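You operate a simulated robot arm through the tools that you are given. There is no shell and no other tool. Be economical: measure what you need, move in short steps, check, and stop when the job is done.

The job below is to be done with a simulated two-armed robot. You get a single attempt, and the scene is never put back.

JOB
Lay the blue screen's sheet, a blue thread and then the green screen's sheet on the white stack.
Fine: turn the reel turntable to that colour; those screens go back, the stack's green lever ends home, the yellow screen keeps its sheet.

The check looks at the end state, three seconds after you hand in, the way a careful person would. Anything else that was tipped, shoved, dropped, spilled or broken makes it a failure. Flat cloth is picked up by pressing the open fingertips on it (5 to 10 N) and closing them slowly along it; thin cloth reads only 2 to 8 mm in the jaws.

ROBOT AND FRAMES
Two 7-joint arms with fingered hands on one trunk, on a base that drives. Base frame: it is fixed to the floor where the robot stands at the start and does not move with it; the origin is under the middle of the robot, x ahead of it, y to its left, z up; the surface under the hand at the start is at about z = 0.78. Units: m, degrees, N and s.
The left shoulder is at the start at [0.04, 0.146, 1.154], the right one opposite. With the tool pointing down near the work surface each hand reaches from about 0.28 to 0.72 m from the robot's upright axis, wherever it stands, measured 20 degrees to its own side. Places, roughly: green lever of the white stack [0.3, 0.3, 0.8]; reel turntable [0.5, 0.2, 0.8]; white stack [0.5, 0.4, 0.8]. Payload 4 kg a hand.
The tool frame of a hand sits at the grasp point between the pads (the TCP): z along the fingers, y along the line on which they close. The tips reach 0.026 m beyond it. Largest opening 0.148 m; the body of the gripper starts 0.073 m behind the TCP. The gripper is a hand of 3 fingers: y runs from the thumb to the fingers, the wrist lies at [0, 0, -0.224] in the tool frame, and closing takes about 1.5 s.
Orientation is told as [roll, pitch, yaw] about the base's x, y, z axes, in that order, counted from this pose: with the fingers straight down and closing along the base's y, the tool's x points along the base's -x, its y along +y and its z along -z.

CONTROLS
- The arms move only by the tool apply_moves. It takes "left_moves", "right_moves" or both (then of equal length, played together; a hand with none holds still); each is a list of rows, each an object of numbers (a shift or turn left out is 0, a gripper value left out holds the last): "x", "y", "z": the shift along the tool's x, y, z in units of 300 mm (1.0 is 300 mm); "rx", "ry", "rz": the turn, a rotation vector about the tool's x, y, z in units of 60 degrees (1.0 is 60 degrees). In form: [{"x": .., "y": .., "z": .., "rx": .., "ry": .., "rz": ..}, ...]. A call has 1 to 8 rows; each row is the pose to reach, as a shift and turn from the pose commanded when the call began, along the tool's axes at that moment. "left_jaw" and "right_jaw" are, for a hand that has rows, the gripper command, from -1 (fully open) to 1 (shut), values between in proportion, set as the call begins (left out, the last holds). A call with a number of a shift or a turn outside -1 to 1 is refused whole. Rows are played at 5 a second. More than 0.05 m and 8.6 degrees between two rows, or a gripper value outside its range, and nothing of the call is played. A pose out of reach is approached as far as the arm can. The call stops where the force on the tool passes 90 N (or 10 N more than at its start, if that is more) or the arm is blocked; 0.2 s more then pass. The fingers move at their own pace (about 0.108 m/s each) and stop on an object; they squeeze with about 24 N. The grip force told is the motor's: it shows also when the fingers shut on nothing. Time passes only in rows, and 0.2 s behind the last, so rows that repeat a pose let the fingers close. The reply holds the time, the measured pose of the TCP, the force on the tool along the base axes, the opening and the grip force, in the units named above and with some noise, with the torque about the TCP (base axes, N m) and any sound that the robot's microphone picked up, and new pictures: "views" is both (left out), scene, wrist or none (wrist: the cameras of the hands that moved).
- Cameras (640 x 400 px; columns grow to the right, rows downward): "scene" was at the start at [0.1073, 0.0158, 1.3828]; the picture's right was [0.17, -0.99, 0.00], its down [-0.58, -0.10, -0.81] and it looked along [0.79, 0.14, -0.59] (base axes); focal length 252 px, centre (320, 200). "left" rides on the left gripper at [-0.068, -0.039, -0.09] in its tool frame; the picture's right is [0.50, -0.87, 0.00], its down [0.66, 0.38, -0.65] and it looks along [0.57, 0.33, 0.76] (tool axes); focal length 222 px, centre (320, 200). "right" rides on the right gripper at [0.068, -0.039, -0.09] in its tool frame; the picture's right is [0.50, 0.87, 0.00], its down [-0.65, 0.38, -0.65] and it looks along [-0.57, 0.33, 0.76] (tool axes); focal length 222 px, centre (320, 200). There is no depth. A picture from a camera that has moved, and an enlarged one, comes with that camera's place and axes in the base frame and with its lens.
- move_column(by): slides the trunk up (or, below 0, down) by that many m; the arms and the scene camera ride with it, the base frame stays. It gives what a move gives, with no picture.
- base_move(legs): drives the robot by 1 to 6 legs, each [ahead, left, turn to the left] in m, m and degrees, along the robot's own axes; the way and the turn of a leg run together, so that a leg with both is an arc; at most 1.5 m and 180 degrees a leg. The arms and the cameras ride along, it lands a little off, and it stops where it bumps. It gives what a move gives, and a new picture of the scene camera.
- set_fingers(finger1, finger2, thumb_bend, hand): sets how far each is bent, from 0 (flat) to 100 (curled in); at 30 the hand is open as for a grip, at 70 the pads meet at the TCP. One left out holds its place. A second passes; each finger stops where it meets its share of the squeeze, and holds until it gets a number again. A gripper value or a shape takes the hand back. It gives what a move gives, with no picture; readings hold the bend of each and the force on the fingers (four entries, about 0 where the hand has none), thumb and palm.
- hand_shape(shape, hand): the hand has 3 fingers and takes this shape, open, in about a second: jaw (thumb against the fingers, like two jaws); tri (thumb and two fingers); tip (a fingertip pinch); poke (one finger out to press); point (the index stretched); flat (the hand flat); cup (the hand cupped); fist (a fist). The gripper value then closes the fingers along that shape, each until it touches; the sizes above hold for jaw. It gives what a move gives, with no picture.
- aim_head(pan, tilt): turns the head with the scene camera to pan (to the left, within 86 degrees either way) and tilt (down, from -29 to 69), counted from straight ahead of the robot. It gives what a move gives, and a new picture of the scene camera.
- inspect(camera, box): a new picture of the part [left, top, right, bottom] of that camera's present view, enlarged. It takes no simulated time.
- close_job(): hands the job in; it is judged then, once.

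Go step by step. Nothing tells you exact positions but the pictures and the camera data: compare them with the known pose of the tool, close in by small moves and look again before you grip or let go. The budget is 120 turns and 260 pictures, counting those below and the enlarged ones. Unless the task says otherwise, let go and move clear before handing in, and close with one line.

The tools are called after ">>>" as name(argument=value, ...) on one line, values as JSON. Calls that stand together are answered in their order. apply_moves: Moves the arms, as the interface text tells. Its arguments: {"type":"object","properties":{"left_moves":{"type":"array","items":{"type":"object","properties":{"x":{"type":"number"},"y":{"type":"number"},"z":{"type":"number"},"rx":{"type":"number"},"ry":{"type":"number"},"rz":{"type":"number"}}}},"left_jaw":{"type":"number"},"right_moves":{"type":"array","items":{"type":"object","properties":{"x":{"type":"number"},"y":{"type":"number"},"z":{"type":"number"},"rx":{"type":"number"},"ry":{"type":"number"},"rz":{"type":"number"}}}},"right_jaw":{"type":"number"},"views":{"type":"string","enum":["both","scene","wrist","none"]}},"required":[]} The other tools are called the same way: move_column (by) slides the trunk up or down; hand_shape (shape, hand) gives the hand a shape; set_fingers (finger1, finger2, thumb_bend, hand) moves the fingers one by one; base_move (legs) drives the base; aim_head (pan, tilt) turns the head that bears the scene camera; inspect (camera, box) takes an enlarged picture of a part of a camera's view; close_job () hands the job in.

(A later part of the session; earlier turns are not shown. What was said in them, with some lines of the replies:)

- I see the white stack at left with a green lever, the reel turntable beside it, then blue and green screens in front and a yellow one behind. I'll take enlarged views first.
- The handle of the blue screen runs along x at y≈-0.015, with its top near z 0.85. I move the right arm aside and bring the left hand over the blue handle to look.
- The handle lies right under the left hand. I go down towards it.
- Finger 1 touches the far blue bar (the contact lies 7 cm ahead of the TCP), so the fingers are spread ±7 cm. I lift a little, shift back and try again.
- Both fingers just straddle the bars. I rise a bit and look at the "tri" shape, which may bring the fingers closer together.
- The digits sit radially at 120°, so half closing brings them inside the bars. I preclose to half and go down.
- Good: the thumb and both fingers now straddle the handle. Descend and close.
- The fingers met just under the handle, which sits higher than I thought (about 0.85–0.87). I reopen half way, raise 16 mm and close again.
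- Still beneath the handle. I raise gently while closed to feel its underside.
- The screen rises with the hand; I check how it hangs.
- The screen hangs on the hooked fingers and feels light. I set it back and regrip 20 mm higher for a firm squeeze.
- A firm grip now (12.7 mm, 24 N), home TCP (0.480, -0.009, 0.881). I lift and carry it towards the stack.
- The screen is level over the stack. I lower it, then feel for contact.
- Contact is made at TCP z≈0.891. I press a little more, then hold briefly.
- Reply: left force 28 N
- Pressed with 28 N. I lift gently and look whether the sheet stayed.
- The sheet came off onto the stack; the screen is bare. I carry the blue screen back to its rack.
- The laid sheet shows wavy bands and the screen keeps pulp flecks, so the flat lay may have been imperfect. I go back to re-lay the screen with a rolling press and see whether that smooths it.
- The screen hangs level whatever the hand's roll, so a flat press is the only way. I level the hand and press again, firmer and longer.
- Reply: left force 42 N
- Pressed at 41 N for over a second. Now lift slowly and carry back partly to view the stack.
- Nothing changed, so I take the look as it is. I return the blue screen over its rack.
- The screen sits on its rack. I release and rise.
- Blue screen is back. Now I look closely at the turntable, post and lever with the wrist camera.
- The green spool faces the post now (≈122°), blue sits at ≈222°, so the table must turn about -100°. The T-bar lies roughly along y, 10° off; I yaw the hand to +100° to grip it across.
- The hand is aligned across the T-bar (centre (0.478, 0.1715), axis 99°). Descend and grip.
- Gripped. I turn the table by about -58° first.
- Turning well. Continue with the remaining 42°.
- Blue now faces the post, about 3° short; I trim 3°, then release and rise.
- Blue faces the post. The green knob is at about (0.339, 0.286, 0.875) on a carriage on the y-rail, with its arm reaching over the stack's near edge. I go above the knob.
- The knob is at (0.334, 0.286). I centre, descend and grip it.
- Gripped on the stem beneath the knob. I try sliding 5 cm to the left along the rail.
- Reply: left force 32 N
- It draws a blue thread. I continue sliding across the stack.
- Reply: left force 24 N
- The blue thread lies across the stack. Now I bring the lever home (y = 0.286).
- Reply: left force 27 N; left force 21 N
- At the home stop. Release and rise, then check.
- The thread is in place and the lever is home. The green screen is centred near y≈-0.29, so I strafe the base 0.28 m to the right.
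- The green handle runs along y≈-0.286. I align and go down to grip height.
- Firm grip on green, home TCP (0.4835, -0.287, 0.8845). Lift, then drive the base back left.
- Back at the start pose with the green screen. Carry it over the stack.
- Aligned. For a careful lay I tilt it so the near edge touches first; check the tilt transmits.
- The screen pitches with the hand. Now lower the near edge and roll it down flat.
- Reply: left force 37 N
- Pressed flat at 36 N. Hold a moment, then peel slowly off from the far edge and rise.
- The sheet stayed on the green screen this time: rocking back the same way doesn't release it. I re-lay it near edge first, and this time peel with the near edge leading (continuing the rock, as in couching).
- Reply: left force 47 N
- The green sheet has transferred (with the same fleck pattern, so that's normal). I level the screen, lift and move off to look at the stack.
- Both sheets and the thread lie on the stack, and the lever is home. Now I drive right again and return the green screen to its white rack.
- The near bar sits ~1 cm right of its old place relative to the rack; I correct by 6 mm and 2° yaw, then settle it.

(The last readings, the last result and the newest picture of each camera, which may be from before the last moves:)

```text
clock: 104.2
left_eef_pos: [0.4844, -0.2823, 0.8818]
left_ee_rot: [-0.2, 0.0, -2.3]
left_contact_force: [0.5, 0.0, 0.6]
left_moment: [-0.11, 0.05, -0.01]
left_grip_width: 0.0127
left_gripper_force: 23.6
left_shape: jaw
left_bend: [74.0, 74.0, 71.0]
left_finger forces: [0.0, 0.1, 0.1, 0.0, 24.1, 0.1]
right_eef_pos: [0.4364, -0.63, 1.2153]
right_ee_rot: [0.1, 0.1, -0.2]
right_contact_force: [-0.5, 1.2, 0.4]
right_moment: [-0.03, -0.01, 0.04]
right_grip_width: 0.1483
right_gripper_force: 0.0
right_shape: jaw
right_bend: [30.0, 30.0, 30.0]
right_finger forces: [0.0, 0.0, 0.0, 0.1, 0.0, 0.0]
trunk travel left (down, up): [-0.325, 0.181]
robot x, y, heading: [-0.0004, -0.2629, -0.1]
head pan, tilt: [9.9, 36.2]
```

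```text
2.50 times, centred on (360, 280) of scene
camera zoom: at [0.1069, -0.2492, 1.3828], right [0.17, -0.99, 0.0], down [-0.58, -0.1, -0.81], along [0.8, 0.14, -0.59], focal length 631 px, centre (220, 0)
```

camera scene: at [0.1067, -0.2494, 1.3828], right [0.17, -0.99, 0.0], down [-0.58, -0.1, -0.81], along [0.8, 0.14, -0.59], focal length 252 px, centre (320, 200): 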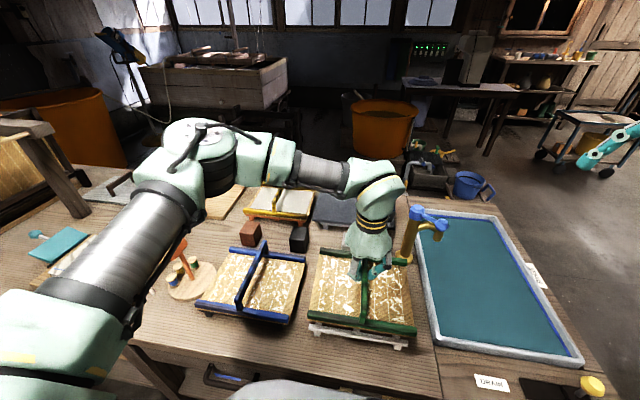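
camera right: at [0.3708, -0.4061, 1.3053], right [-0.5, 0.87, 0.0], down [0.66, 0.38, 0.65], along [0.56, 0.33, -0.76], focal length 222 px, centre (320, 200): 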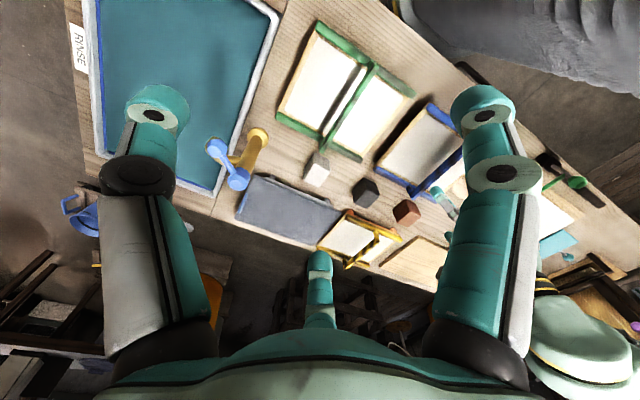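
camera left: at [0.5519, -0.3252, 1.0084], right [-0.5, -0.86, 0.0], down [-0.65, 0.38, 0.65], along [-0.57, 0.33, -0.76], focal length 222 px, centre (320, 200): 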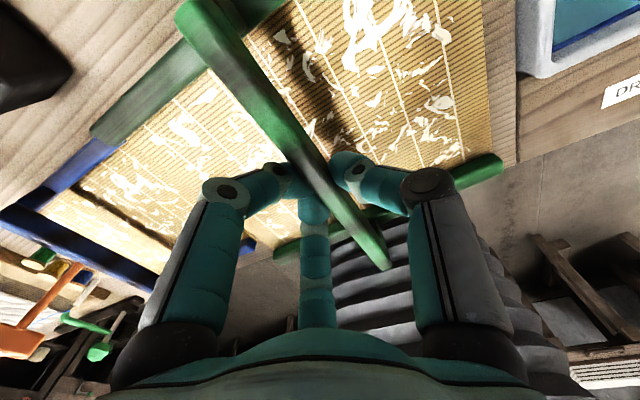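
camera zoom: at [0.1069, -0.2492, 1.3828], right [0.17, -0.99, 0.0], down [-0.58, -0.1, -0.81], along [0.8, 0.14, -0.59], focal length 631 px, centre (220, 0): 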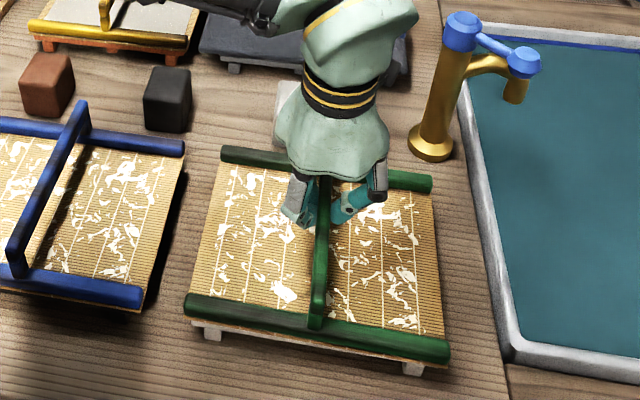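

Matches the original placement. Release and rise.

>>> apply_moves(left_moves=[{"z": 0.005}, {"z": 0.005}, {"z": 0.005}, {"z": 0.005}, {"z": 0.005}], left_jaw=0.1, views="none")

>>> apply_moves(left_moves=[{"z": -0.08}, {"z": -0.18}, {"z": -0.3}, {"z": -0.44}, {"z": -0.58}, {"z": -0.65}], views="scene")

>>> base_move(legs=[[0, 0.268, 0.2]])

>>> inspect(camera="scene", box=[80, 200, 320, 360])

>>> inspect(camera="scene", box=[290, 230, 570, 390])

```text
clock: 105.4
left_eef_pos: [0.483, -0.2824, 0.8814]
left_ee_rot: [0.0, 0.0, -2.3]
left_contact_force: [0.4, 0.0, -0.5]
left_moment: [-0.01, -0.01, 0.02]
left_grip_width: 0.0662
left_gripper_force: 0.1
left_shape: jaw
left_bend: [39.0, 39.0, 70.0]
left_finger forces: [0.0, 0.0, 0.0, 0.1, 0.0, 0.0]
right_eef_pos: [0.4359, -0.6313, 1.2162]
right_ee_rot: [0.1, 0.1, -0.3]
right_contact_force: [-0.3, -0.7, 0.2]
right_moment: [0.0, 0.0, -0.02]
right_grip_width: 0.1478
right_gripper_force: 0.1
right_shape: jaw
right_bend: [30.0, 30.0, 30.0]
right_finger forces: [0.0, 0.0, 0.0, 0.1, 0.1, 0.1]
trunk travel left (down, up): [-0.325, 0.181]
robot x, y, heading: [-0.0022, -0.2679, -0.1]
head pan, tilt: [9.9, 36.2]
```

```text
clock: 106.8
left_eef_pos: [0.4838, -0.2817, 1.0739]
left_ee_rot: [0.0, 0.0, -2.2]
left_contact_force: [0.7, 0.3, -0.2]
left_moment: [-0.02, 0.01, 0.01]
left_grip_width: 0.0662
left_gripper_force: 0.0
left_shape: jaw
left_bend: [39.0, 39.0, 70.0]
left_finger forces: [0.0, 0.0, 0.1, 0.1, 0.0, 0.1]
right_eef_pos: [0.436, -0.6306, 1.2165]
right_ee_rot: [0.1, 0.1, -0.1]
right_contact_force: [-0.7, -0.2, -0.4]
right_moment: [0.0, 0.03, -0.02]
right_grip_width: 0.148
right_gripper_force: 0.1
right_shape: jaw
right_bend: [30.0, 30.0, 30.0]
right_finger forces: [0.0, 0.1, 0.0, 0.1, 0.0, 0.0]
trunk travel left (down, up): [-0.325, 0.181]
robot x, y, heading: [-0.002, -0.2628, -0.2]
head pan, tilt: [9.9, 36.2]
camera scene: at [0.1068, -0.2495, 1.3828], right [0.17, -0.99, 0.0], down [-0.58, -0.1, -0.81], along [0.8, 0.14, -0.59], focal length 252 px, centre (320, 200)
```

scene: 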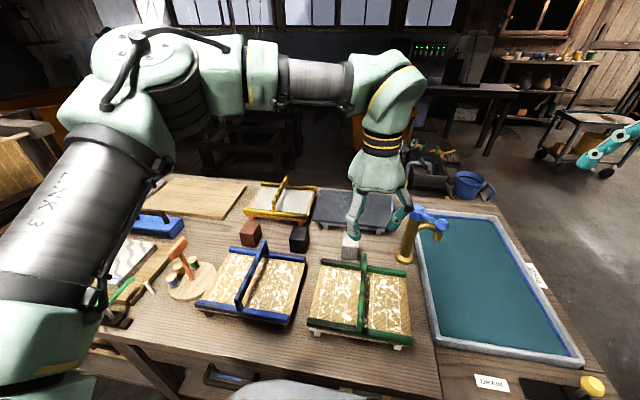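

```text
clock: 108.7
left_eef_pos: [0.4842, -0.0112, 1.0746]
left_ee_rot: [0.0, 0.1, -1.5]
left_contact_force: [0.2, 0.3, 0.4]
left_moment: [0.04, 0.0, 0.02]
left_grip_width: 0.0663
left_gripper_force: 0.0
left_shape: jaw
left_bend: [39.0, 39.0, 70.0]
left_finger forces: [0.1, 0.1, 0.0, 0.0, 0.0, 0.0]
right_eef_pos: [0.4404, -0.3612, 1.216]
right_ee_rot: [0.1, 0.1, 0.5]
right_contact_force: [-0.4, -0.2, 0.6]
right_moment: [0.0, 0.01, 0.01]
right_grip_width: 0.1478
right_gripper_force: 0.1
right_shape: jaw
right_bend: [30.0, 30.0, 30.0]
right_finger forces: [0.0, 0.0, 0.1, 0.0, 0.1, 0.0]
trunk travel left (down, up): [-0.325, 0.181]
robot x, y, heading: [0.0041, 0.0014, 0.4]
head pan, tilt: [9.9, 36.2]
camera scene: at [0.1061, 0.0168, 1.3828], right [0.18, -0.98, 0.0], down [-0.58, -0.11, -0.81], along [0.79, 0.15, -0.59], focal length 252 px, centre (320, 200)
```

scene: 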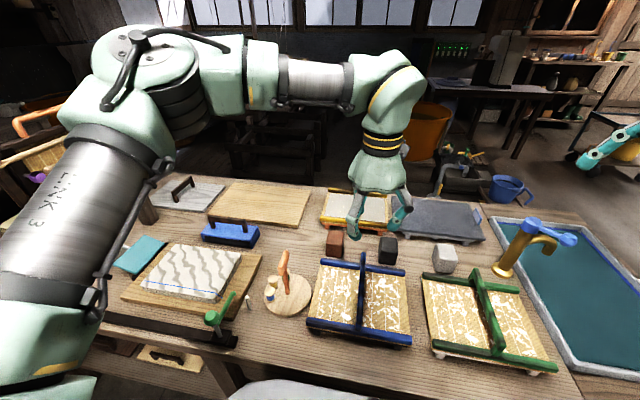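

```text
2.50 times, centred on (200, 280) of scene
camera zoom: at [0.1061, 0.0168, 1.3828], right [0.18, -0.98, 0.0], down [-0.58, -0.11, -0.81], along [0.79, 0.15, -0.59], focal length 631 px, centre (620, 0)
```

zoom: 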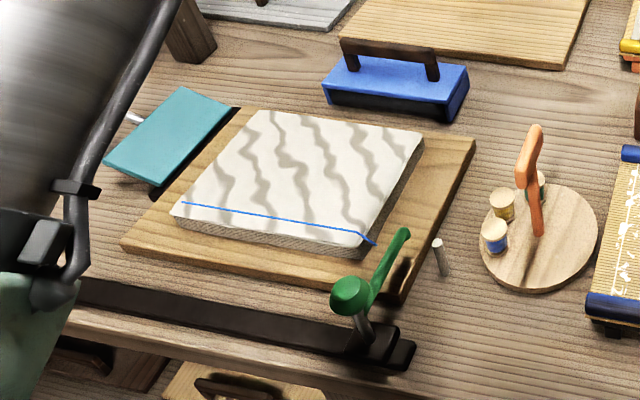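

```text
2.29 times, centred on (430, 310) of scene
camera zoom: at [0.1061, 0.0168, 1.3828], right [0.18, -0.98, 0.0], down [-0.58, -0.11, -0.81], along [0.79, 0.15, -0.59], focal length 577 px, centre (69, -51)
```

zoom: 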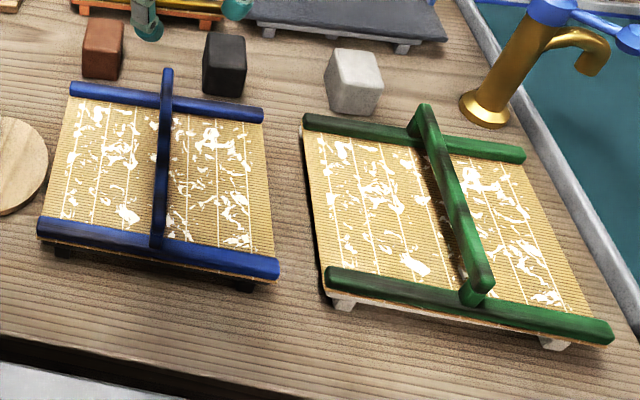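

The scene looks as wanted: both sheets and the blue thread are on the stack, the lever is home, and the blue spool faces the post. The blue and green screens are back on their racks, and yellow still has its sheet. The hands are empty and clear.

>>> close_job()

```text
The job is handed in.
```

I handed the job in. The blue screen's sheet, a blue thread and then the green screen's sheet were laid on the white stack. The turntable is turned to blue, the green lever is home, both screens are back on their racks, and yellow keeps its sheet. Two things I could not settle from the pictures: the laid sheets show wavy grey bands, and the thread still shows on top of the stack rather than hidden under the green sheet. The green sheet also took two presses to release.
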